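You operate a simulated robot arm through the tools that you are given. There is no shell and no other tool. Be economical: measure what you need, move in short steps, check, and stop when the job is done.

You are at the controls of a simulated robot arm. One attempt, no reset.

TASK
Stand the green crock beside the jar with white handle. It goes on the side that lies toward x +0.0, y +1.0 (a direction in the base frame), with about 3 cm between them.

It is judged by the outcome, as a careful person would: the job done as asked, and still so three seconds after it is handed in. It fails if anything else is knocked over, pushed out of place, dropped, spilled or broken.

THE ROBOT
A 6-joint arm with a two-finger parallel gripper, fixed in place. Base frame: the origin is at the foot of the arm, x ahead of it, y to its left, z up; the work surface is at about z = 0.864. Lengths are in m, angles in rad, forces in N, time in s.
With the tool pointing down near the work surface it reaches from about 0.26 to 0.68 m from the base axis. Its first joint turns from -1.152 to 1.152 rad. Payload 2.9 kg.
The tool frame sits at the grasp point between the pads (the TCP): z along the fingers, y along the line on which they close. The tips reach 0.03 m beyond it. Largest opening 0.11 m; finger width 0.02, thickness 0.01; the body of the gripper, 0.048 by 0.112 m, starts 0.055 m behind the TCP.
Orientation is told as [roll, pitch, yaw] about the base's x, y, z axes, in that order, counted from this pose: with the fingers straight down and closing along the base's y, the tool's x points along the base's -x, its y along +y and its z along -z.

THE INTERFACE
- The arm moves only by the tool apply_moves. Its argument "steps" is text: rows parted by semicolons, each of 7 numbers parted by spaces: the opening, from 0 (shut) to 1 (fully open), then the shift along the tool's x, y, z in m, then the turn, a rotation vector about the tool's x, y, z in rad. In form: fingers x y z wx wy wz; .... A call has 1 to 10 rows; each row shifts and turns the commanded pose from where the row before left it, along the tool's axes as they then stand. Each row takes 0.2 s and may step no farther than 0.05 m and 0.15 rad from the row before; otherwise, or with a gripper value out of range, the whole call is refused. Where a pose cannot be reached the arm comes as near as it can. A force on the tool above 40 N (or 10 N above the force at the start of the call, whichever is more), or a blocked arm, ends the call early, and 0.2 s more pass. The fingers move at their own pace (about 0.108 m/s each) and stop on an object; they squeeze with about 30 N. The grip force told is the motor's: it shows also when the fingers shut on nothing. Time passes only in rows, and 0.2 s behind the last, so rows that do not move let the fingers close. It gives the time, the measured TCP pose, the force on the tool (base axes), the opening and the grip force at its end, in the units of the frame above (readings bear some noise).
- Cameras (640 x 400 px; columns grow to the right, rows downward): "scene" is fixed at [0.0517, 0.4132, 1.3982]; the picture's right is [-0.95, -0.33, 0.00], its down [-0.14, 0.40, -0.91] and it looks along [0.29, -0.86, -0.42] (base axes); focal length 336 px, centre (320, 200). "wrist" rides on the gripper at [-0.036, 0, -0.057] in the tool frame; the picture's right is [0.00, -1.00, 0.00], its down [0.97, 0.00, -0.24] and it looks along [0.24, 0.00, 0.97] (tool axes); focal length 218 px, centre (320, 200).
- capture(camera): a new picture of that camera. The clock stands still meanwhile.
- locate(camera, pixels): for up to 12 pixels [column, row] of the newest picture of that camera ("zoom" is the newest enlarged one), the place [x, y, z] in the base frame of the surface seen there, good to about 0.002 m. The clock stands still meanwhile.
- inspect(camera, box): a new picture of the part [left, top, right, bottom] of that camera's present view, enlarged. The clock stands still meanwhile.
- close_job(): hands the job in; it is judged then, once.

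Work in short steps. Measure before you move; look again where a grasp or a placing could have gone wrong, and mend it. You have 60 turns and 26 pictures in all, those below and enlarged ones among them. Open the gripper and draw the arm clear of the work before you hand the job in, unless the task says otherwise; then end with one line.

The tools are called as name(argument=value, ...) on one line, values as JSON. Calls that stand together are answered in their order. apply_moves: Moves the arm, as the interface text tells. Its arguments: {"type":"object","properties":{"steps":{"type":"string"}},"required":["steps"]} The other tools are called the same way: capture (camera) takes a picture; locate (camera, pixels) gives the place of the surface under pixels of a picture; inspect (camera, box) takes an enlarged picture of a part of a camera's view; close_job () hands the job in.

At the start:

```text
clock: 0.0
tcp_pos: [0.2591, -0.3269, 1.1352]
tcp_rot: [-0.002, 0.002, 0.0]
wrist_force: [-0.6, -0.6, 0.2]
grip_width: 0.1099
finger_force: 0.0
```

scene: 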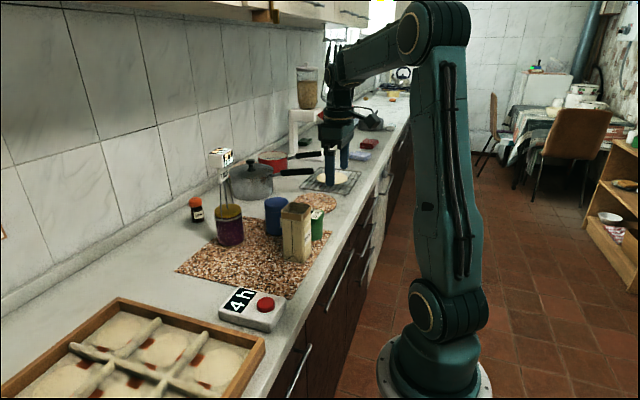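
wrist: 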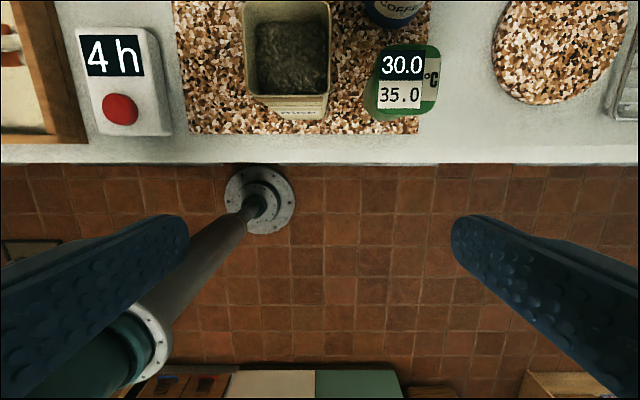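

I start by enlarging the scene's cluster of items around (260,215) to identify the green crock and the jar with white handle.

inspect(camera="scene", box=[160, 130, 360, 300])

```text
2.35 times, centred on (260, 215) of scene
```

zoom: 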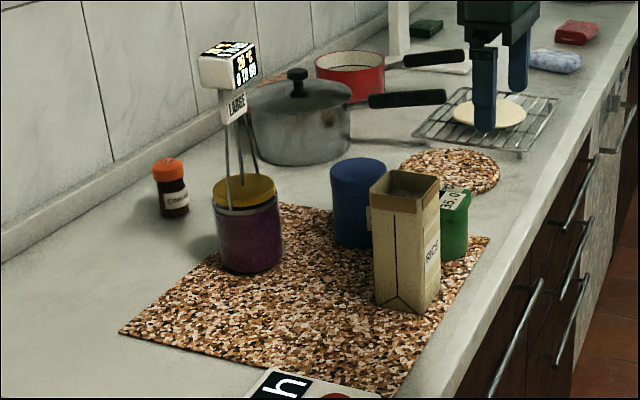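

The purple jar at zoom (248,225) carries a white block on rods (the white handle). The green item is at zoom (455,225), behind the beige box. I'll locate points on them.

locate(camera="zoom", pixels=[[245, 185], [248, 240], [250, 271], [218, 235], [283, 232], [225, 70], [455, 195], [455, 235], [358, 170], [405, 185], [405, 308], [172, 190]])

locate(camera="wrist", pixels=[[400, 65], [385, 110], [425, 110], [437, 80], [372, 95], [400, 48], [285, 100], [246, 50], [330, 50], [395, 15], [380, 140], [136, 80]])

```text
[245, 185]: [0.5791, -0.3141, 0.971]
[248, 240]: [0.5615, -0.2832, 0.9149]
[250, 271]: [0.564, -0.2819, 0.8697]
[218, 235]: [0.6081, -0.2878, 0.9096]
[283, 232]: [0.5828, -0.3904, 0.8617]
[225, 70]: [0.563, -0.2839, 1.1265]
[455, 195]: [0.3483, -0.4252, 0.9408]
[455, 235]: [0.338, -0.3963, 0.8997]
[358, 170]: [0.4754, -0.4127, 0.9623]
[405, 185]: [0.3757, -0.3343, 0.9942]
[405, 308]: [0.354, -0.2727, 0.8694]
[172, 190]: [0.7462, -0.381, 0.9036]
```

```text
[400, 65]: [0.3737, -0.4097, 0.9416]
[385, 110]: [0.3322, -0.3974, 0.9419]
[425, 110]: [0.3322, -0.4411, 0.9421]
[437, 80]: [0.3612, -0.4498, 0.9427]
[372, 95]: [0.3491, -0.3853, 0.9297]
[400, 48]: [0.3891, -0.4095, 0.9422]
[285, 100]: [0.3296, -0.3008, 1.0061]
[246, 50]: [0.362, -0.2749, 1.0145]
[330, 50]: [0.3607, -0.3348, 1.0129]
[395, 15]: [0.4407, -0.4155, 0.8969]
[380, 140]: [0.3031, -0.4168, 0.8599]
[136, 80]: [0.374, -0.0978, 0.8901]
```

Green crock: top at z≈0.942, x≈0.33–0.39, y≈-0.385 to -0.45. The box top is at 1.014 and the jar centre is near (0.57,-0.315). I move above the crock at the same height and look down.

apply_moves(steps="1 -0.033 -0.03 0 0 0 0;1 -0.033 -0.03 0 0 0 0;1 -0.033 -0.03 0 0 0 0;1 0 0 0 0 0 0")

capture(camera="wrist")

```text
clock: 1.0
tcp_pos: [0.3582, -0.4179, 1.1345]
tcp_rot: [0.001, 0.0, -0.001]
wrist_force: [-0.2, -0.1, -0.7]
grip_width: 0.1101
finger_force: 0.0
```

```text
22 pictures are left
```

wrist: 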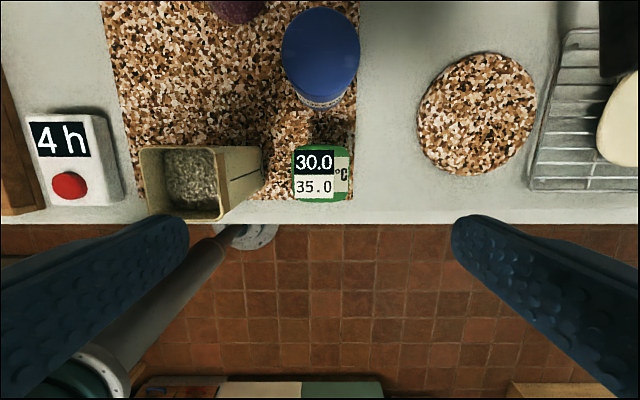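

The green item is at px (322,175), the blue at (320,60). I zoom in to confirm its shape and measure its edges.

inspect(camera="wrist", box=[240, 0, 400, 220])

locate(camera="wrist", pixels=[[322, 147], [322, 200], [295, 175], [351, 175], [298, 152], [320, 60], [320, 92], [318, 106], [255, 165], [262, 190], [284, 60], [358, 60]])

```text
1.82 times, centred on (320, 110) of wrist
```

zoom: 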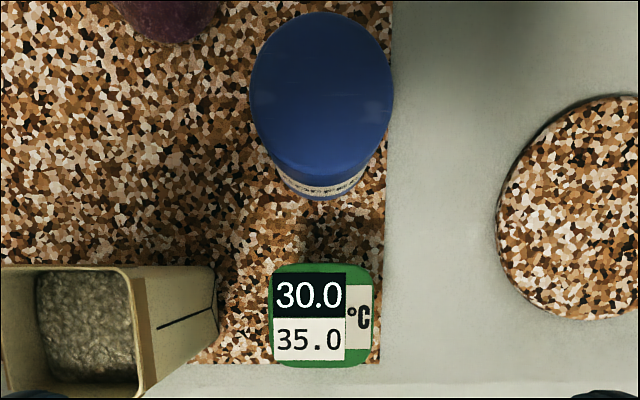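

```text
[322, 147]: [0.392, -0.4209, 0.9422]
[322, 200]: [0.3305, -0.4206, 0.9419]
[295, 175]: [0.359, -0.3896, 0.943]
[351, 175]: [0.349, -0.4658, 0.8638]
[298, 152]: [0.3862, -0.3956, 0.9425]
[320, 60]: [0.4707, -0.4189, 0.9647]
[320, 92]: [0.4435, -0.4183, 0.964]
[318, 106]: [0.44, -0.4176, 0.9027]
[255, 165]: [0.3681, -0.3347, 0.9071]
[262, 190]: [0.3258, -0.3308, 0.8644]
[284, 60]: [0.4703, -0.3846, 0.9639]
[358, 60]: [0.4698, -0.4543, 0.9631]
```

The crock is a rounded square centred at about (0.361,-0.420), 0.066 wide; the blue jar's near edge is at x≈0.437 and the box side at y≈-0.333. I turn yaw to -90° so the fingers close along x, which also keeps the gripper narrow toward the jar's handle at placement.

apply_moves(steps="0.83 0 0 0 0 0 0.145;0.83 0 0 0 0 0 0.145;0.83 0 0 0 0 0 0.145;0.83 0 0 0 0 0 0.145;0.83 0 0 0 0 0 0.145;0.83 0 0 0 0 0 0.145;0.83 0 0 0 0 0 0.145;0.83 0 0 0 0 0 0.145;0.83 0 0 0 0 0 0.145;0.83 0 0 0 0 0 0.145")

apply_moves(steps="0.83 0 0 0 0 0 0.1208;0.83 0 0 0 0 0 0")

capture(camera="scene")

```text
clock: 3.2
tcp_pos: [0.3589, -0.4179, 1.1344]
tcp_rot: [-0.002, -0.002, -1.452]
wrist_force: [0.3, -1.0, 0.4]
grip_width: 0.0913
finger_force: 0.1
```

```text
clock: 3.8
tcp_pos: [0.3584, -0.4175, 1.135]
tcp_rot: [-0.001, -0.001, -1.571]
wrist_force: [-0.2, -0.9, -0.4]
grip_width: 0.091
finger_force: 0.0
```

```text
20 pictures are left
```

scene: 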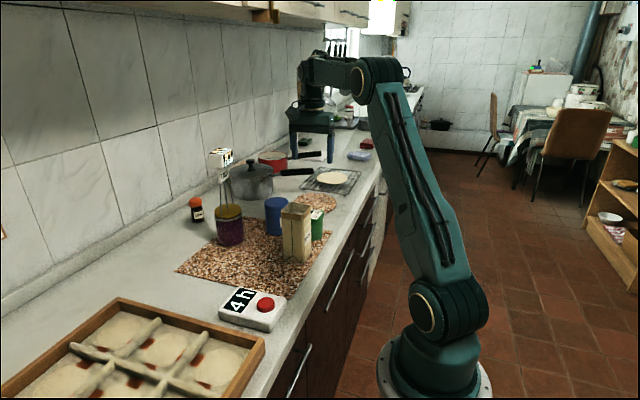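

Yaw is right and everything else is untouched. Now I descend over the crock to z≈0.91 with the small centring correction.

apply_moves(steps="0.83 -0.0025 0.0025 0.045 0 0 0;0.83 0 0 0.045 0 0 0;0.83 0 0 0.045 0 0 0;0.83 0 0 0.045 0 0 0;0.83 0 0 0.025 0 0 0;0.83 0 0 0.020 0 0 0;0.83 0 0 0 0 0 0")

capture(camera="wrist")

inspect(camera="scene", box=[200, 110, 380, 280])

```text
clock: 5.4
tcp_pos: [0.3612, -0.4234, 0.9146]
tcp_rot: [0.004, -0.008, -1.574]
wrist_force: [-0.9, -15.9, 36.5]
grip_width: 0.0913
finger_force: 0.0
```

```text
19 pictures are left
```

wrist: 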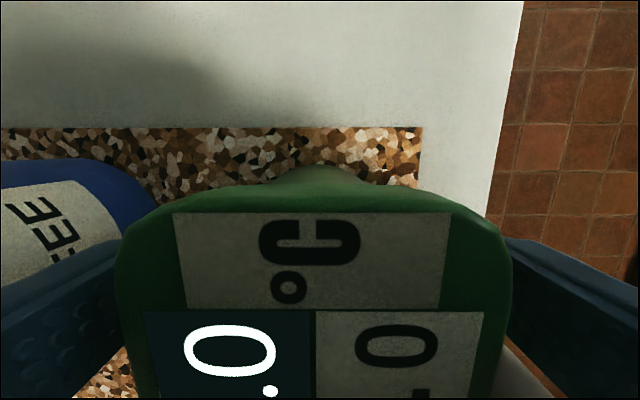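

```text
2.35 times, centred on (290, 195) of scene
```

zoom: 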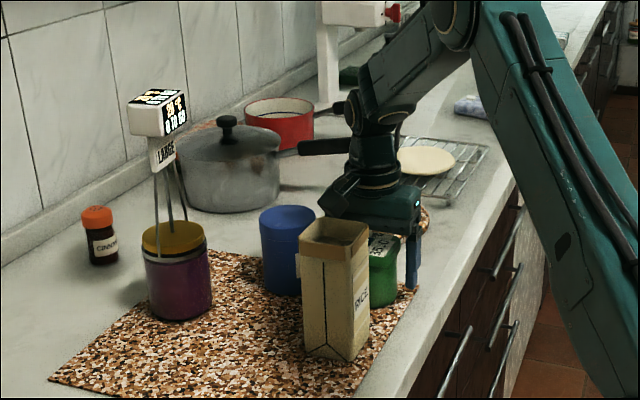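

An unexpected contact: 36 N up and -16 N in y at z≈0.915, with the fingers clear of the crock, so probably a wrist part is touching the beige box's rim. I back up 3 cm and check.

apply_moves(steps="0.83 0 0 -0.015 0 0 0;0.83 0 0 -0.015 0 0 0;0.83 0 0 0 0 0 0")

inspect(camera="scene", box=[255, 150, 355, 270])

```text
clock: 6.2
tcp_pos: [0.3597, -0.4196, 0.9405]
tcp_rot: [-0.002, 0.0, -1.571]
wrist_force: [0.5, -0.3, -0.4]
grip_width: 0.0914
finger_force: 0.1
```

```text
3.33 times, centred on (305, 210) of scene
```

zoom: 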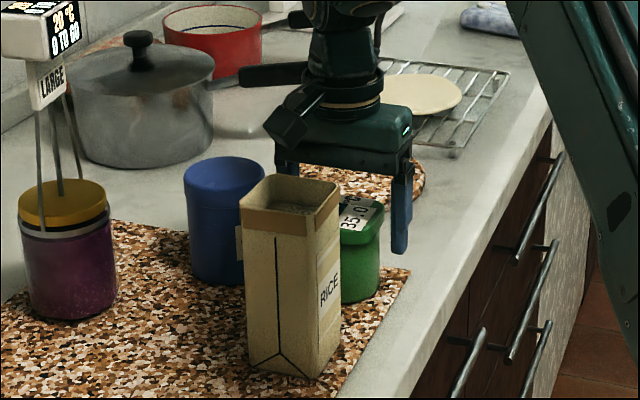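

Contact has cleared. I'll locate the lump at zoom (285,130) and the gripper body, and recheck box, blue and green positions.

locate(camera="zoom", pixels=[[285, 135], [300, 105], [325, 150], [410, 145], [290, 165], [350, 90], [360, 215], [355, 240], [315, 185], [245, 200], [215, 175], [335, 190]])

capture(camera="wrist")

```text
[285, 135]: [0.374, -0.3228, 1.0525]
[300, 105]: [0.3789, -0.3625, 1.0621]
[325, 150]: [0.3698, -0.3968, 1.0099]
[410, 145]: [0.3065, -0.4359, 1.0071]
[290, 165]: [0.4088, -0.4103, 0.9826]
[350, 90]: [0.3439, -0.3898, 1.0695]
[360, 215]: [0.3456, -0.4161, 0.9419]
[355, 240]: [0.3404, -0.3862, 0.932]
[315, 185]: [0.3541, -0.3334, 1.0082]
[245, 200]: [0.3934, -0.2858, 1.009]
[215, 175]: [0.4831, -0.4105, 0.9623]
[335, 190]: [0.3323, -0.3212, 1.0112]
```

```text
16 pictures are left
```

wrist: 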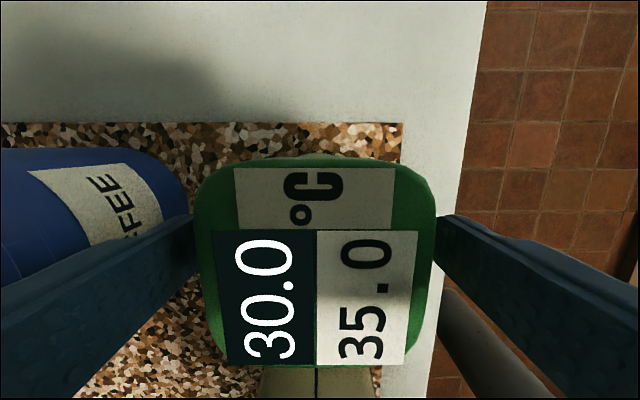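

The lump (0.374,-0.323,1.05) is a part of the wrist sticking out toward +y about 0.1 m above the TCP; it touched the box rim (1.013). The box still stands in place. I'll grasp higher, at z≈0.926, which still gives a 5 cm finger overlap, and close.

apply_moves(steps="0.83 0 0 0.007 0 0 0;0.83 0 0 0.007 0 0 0;0.83 0 0 0 0 0 0")

apply_moves(steps="0.6 0 0 0 0 0 0;0.4 0 0 0 0 0 0;0.3 0 0 0 0 0 0;0.3 0 0 0 0 0 0")

```text
clock: 7.0
tcp_pos: [0.3604, -0.4203, 0.9269]
tcp_rot: [-0.002, 0.0, -1.572]
wrist_force: [-0.7, 1.5, 0.5]
grip_width: 0.0912
finger_force: 0.0
```

```text
clock: 8.0
tcp_pos: [0.3607, -0.4205, 0.9272]
tcp_rot: [-0.002, -0.002, -1.57]
wrist_force: [1.0, 1.2, -0.9]
grip_width: 0.0654
finger_force: 29.7
```

Gripped at 0.0654 width with 30 N and no contact force on the wrist. I lift gently and check.

apply_moves(steps="0.3 0 0 -0.015 0 0 0;0.3 0 0 -0.025 0 0 0;0.3 0 0 -0.04 0 0 0;0.3 0 0 -0.04 0 0 0;0.3 0 0 -0.04 0 0 0;0.3 0 0 -0.03 0 0 0;0.3 0 0 0 0 0 0")

inspect(camera="scene", box=[160, 100, 360, 300])

```text
clock: 9.6
tcp_pos: [0.3609, -0.4199, 1.1166]
tcp_rot: [-0.001, 0.0, -1.57]
wrist_force: [-0.3, 0.2, -2.0]
grip_width: 0.0656
finger_force: 30.1
```

```text
2.00 times, centred on (260, 200) of scene
```

zoom: 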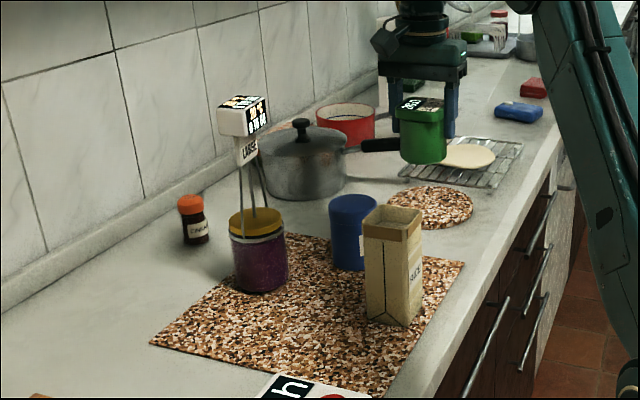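

The crock is held upright and clear. Now I measure the jar's lid (zoom 255,222), body edges and the white block (243,117), plus the target area.

locate(camera="zoom", pixels=[[258, 236], [232, 226], [280, 222], [258, 213], [261, 270], [262, 290], [222, 118], [248, 125], [266, 118], [423, 160], [236, 320], [280, 330]])

```text
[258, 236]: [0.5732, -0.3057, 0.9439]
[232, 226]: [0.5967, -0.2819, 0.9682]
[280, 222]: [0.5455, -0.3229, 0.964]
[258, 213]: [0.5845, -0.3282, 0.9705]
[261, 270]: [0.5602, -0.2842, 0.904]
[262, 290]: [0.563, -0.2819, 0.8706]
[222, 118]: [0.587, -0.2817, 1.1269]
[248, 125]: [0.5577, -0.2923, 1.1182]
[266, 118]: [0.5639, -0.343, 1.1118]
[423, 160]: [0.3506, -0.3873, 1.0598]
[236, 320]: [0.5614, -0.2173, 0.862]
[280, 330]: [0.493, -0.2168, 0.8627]
```

Jar fit: centre ≈(0.585,-0.316), radius ≈0.039, so its +y edge is ≈-0.277, and the crock centre should go to about (0.585,-0.213). I carry it over the box (crock bottom ≈1.05, box 1.014) along +y, then +x, stopping at y≈-0.19.

apply_moves(steps="0.3 0.046 0 0 0 0 0;0.3 0.046 0 0 0 0 0;0.3 0.046 0 0 0 0 0;0.3 0.046 0 0 0 0 0;0.3 0.046 0 0 0 0 0;0.3 0 0.0448 0 0 0 0;0.3 0 0.0448 0 0 0 0;0.3 0 0.0448 0 0 0 0;0.3 0 0.0448 0 0 0 0;0.3 0 0.0448 0 0 0 0")

capture(camera="wrist")

inspect(camera="scene", box=[130, 80, 350, 290])

```text
clock: 11.8
tcp_pos: [0.5829, -0.1919, 1.1186]
tcp_rot: [0.0, -0.001, -1.569]
wrist_force: [0.2, 0.2, -1.8]
grip_width: 0.0654
finger_force: 29.7
```

```text
14 pictures are left
```

wrist: 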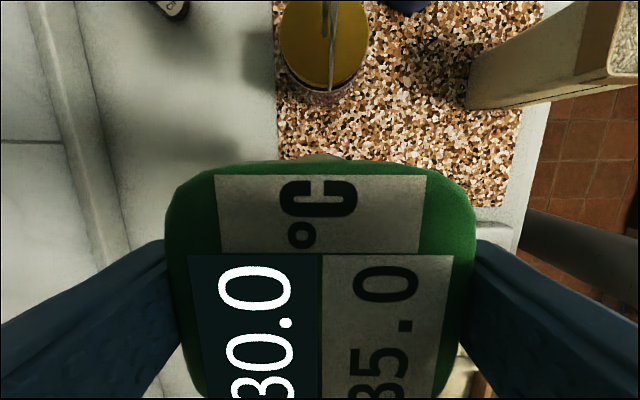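

```text
1.90 times, centred on (240, 185) of scene
```

zoom: 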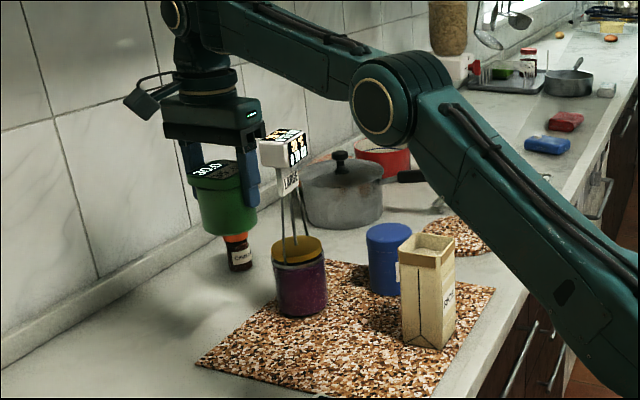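

The jar shows at px (322,50); the mat's edge runs along column ~277. I locate the jar edges and the mat edge and height.

locate(camera="wrist", pixels=[[320, 85], [322, 100], [325, 105], [283, 45], [367, 45], [290, 75], [355, 75], [270, 140], [285, 140], [320, 140], [160, 140], [300, 165]])

```text
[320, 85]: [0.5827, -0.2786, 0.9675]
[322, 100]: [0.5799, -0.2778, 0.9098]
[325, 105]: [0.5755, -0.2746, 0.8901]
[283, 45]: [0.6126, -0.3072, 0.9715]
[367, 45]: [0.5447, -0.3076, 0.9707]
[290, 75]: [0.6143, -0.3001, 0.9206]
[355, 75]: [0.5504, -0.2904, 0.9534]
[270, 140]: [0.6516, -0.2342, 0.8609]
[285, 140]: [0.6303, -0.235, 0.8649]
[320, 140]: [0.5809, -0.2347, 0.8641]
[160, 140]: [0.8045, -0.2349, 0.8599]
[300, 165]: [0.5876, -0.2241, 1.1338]
```

Jar centre x≈0.579, +y edge ≈-0.275; the target lies fully on the mat (z≈0.864, edge at x≈0.64). I go to (0.579,-0.212) and descend to about 3 cm above the mat.

apply_moves(steps="0.3 -0.010 -0.004 0.0 0 0 0;0.3 -0.010 0 0 0 0 0;0.3 0 0 0.04 0 0 0;0.3 0 0 0.04 0 0 0;0.3 0 0 0.04 0 0 0;0.3 0 0 0.04 0 0 0;0.3 0 0 0 0 0 0")

inspect(camera="scene", box=[130, 100, 330, 280])

```text
clock: 13.4
tcp_pos: [0.5792, -0.2106, 0.9551]
tcp_rot: [-0.002, -0.001, -1.57]
wrist_force: [0.1, 0.7, -2.8]
grip_width: 0.0654
finger_force: 30.2
```

```text
2.22 times, centred on (230, 190) of scene
```

zoom: 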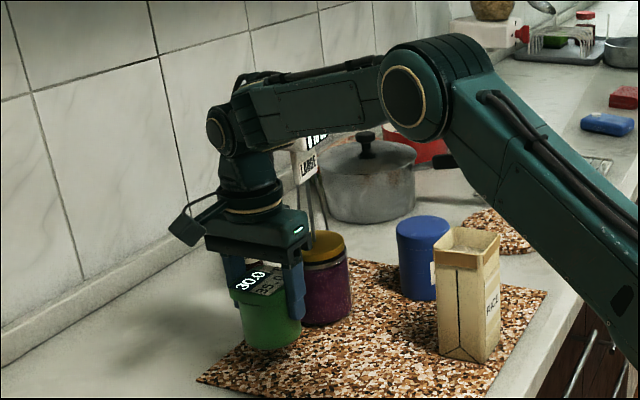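

Clear so far, with the force unchanged. I lower the remaining ~2.8 cm in small steps.

apply_moves(steps="0.3 0 0 0.01 0 0 0;0.3 0 0 0.008 0 0 0;0.3 0 0 0.005 0 0 0;0.3 0 0 0.003 0 0 0;0.3 0 0 0 0 0 0")

inspect(camera="scene", box=[180, 130, 270, 230])

```text
clock: 14.6
tcp_pos: [0.5804, -0.2095, 0.9295]
tcp_rot: [-0.002, -0.003, -1.57]
wrist_force: [0.4, 0.4, -2.2]
grip_width: 0.0653
finger_force: 29.6
```

```text
4.00 times, centred on (225, 180) of scene
```

zoom: 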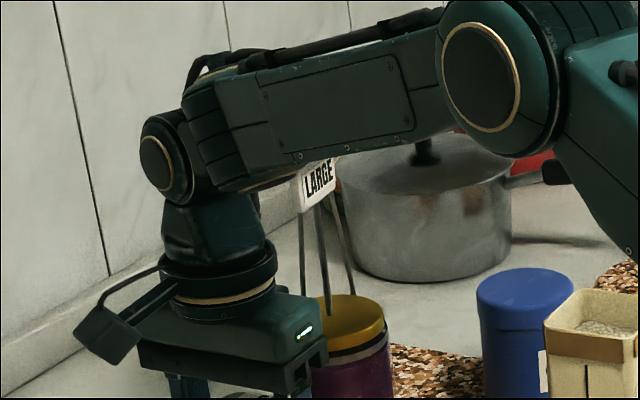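

Still carrying about 2 N, so not quite down. I creep the last millimetres with a 2 mm y correction.

apply_moves(steps="0.3 -0.002 0 0.001 0 0 0;0.3 0 0 0.0015 0 0 0;0.3 0 0 0 0 0 0")

```text
clock: 15.4
tcp_pos: [0.5797, -0.2135, 0.9274]
tcp_rot: [-0.002, -0.002, -1.572]
wrist_force: [0.2, -0.5, -2.9]
grip_width: 0.0652
finger_force: 30.3
```

apply_moves(steps="0.3 0 0 0.001 0 0 0;0.3 0 0 0.001 0 0 0;0.3 0 0 0 0 0 0")

```text
clock: 16.2
tcp_pos: [0.5796, -0.2129, 0.9251]
tcp_rot: [0.0, -0.002, -1.571]
wrist_force: [-3.9, 2.3, 9.5]
grip_width: 0.0652
finger_force: 30.0
```

Contact now (+9.5 N upward), so the crock is on the mat. I ease up 0.5 mm, open the fingers to 0.09 m, and wait.

apply_moves(steps="0.3 0 0 -0.0007 0 0 0;0.65 0 0 0 0 0 0;0.83 0 0 0 0 0 0;0.83 0 0 0 0 0 0;0.83 0 0 0 0 0 0")

capture(camera="wrist")

```text
clock: 17.4
tcp_pos: [0.5821, -0.2127, 0.9246]
tcp_rot: [-0.002, -0.002, -1.572]
wrist_force: [0.2, 0.3, -0.2]
grip_width: 0.0915
finger_force: 0.2
```

```text
10 pictures are left
```

wrist: 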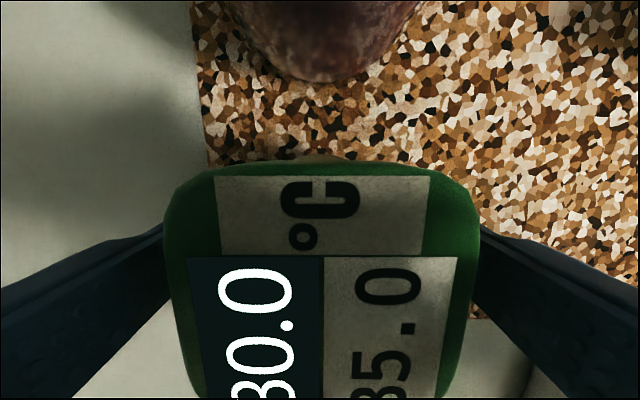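

Released, force near zero. I withdraw straight up and check the result.

apply_moves(steps="0.83 0 0 -0.02 0 0 0;0.83 0 0 -0.04 0 0 0;0.83 0 0 -0.045 0 0 0;0.83 0 0 -0.045 0 0 0;0.83 0 0 -0.045 0 0 0;0.83 0.03 0 -0.03 0 0 0;0.83 0.04 0 0 0 0 0;0.83 0.04 -0.02 0 0 0 0;0.83 0.04 -0.03 0 0 0 0;0.83 0 0 0 0 0 0")

capture(camera="wrist")

inspect(camera="scene", box=[150, 140, 350, 290])

```text
clock: 19.6
tcp_pos: [0.5309, -0.0639, 1.1512]
tcp_rot: [0.002, 0.0, -1.57]
wrist_force: [0.0, -0.1, -0.7]
grip_width: 0.0915
finger_force: 0.1
```

```text
9 pictures are left
```

wrist: 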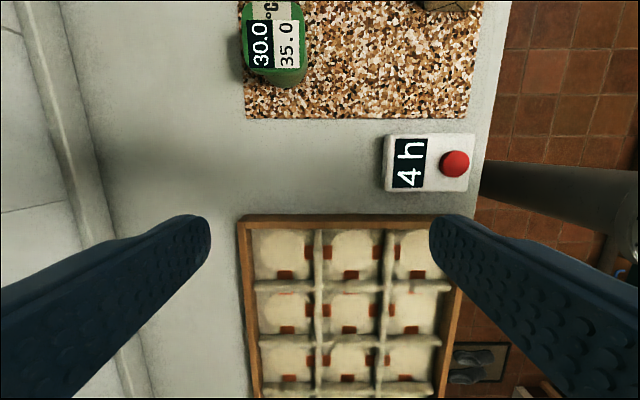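

```text
2.67 times, centred on (250, 215) of scene
```

zoom: 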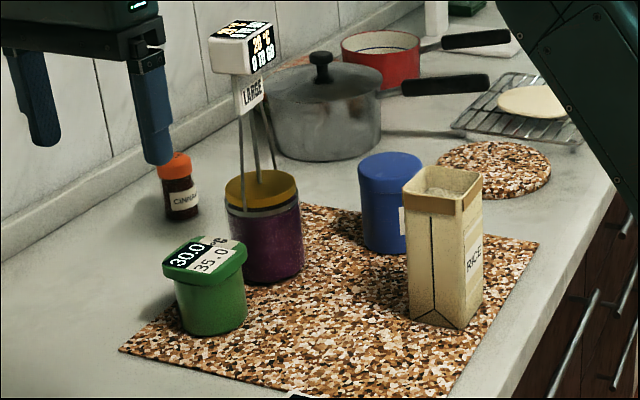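

The crock stands upright on the mat beside the jar. I verify its level and the gap by location.

locate(camera="zoom", pixels=[[205, 242], [170, 268], [243, 250], [208, 280], [210, 332], [272, 283], [178, 310], [255, 290], [195, 290], [230, 45], [470, 190], [390, 165]])

locate(camera="wrist", pixels=[[258, 10], [292, 10], [255, 62], [300, 62], [275, 68], [280, 86], [270, 84], [300, 80], [247, 90], [275, 30], [275, 110], [235, 60]])

```text
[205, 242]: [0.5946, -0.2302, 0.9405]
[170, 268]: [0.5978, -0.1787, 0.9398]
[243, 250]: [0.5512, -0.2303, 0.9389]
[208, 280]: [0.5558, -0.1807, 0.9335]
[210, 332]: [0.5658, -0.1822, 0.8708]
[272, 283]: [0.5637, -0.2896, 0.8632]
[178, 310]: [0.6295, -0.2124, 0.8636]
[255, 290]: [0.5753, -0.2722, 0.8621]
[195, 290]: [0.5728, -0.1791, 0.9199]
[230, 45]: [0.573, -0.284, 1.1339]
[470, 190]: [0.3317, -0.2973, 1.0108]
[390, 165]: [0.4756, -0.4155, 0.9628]
```

```text
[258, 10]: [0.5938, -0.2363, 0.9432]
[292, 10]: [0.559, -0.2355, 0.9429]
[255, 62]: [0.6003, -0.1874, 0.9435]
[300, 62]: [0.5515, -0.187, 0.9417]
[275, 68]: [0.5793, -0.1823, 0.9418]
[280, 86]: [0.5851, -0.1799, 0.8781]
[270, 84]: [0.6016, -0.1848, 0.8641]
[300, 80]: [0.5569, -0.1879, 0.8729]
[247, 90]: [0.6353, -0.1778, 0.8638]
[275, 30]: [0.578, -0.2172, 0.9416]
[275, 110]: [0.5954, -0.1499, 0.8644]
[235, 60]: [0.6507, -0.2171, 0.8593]
```

The crock's top is level at 0.942 and its edges run from y≈-0.18 to -0.245. The jar's edge is at about -0.275, so the gap is close to 3 cm. The box, blue jar and white-handled jar haven't moved, and the arm is clear, so I hand the job in.

close_job()

```text
The job is handed in.
```

The green crock stands upright on the +y side of the white-handled jar, with a gap of about 3 cm; the wrist briefly touched the rice box's rim on the way, but the box did not move.
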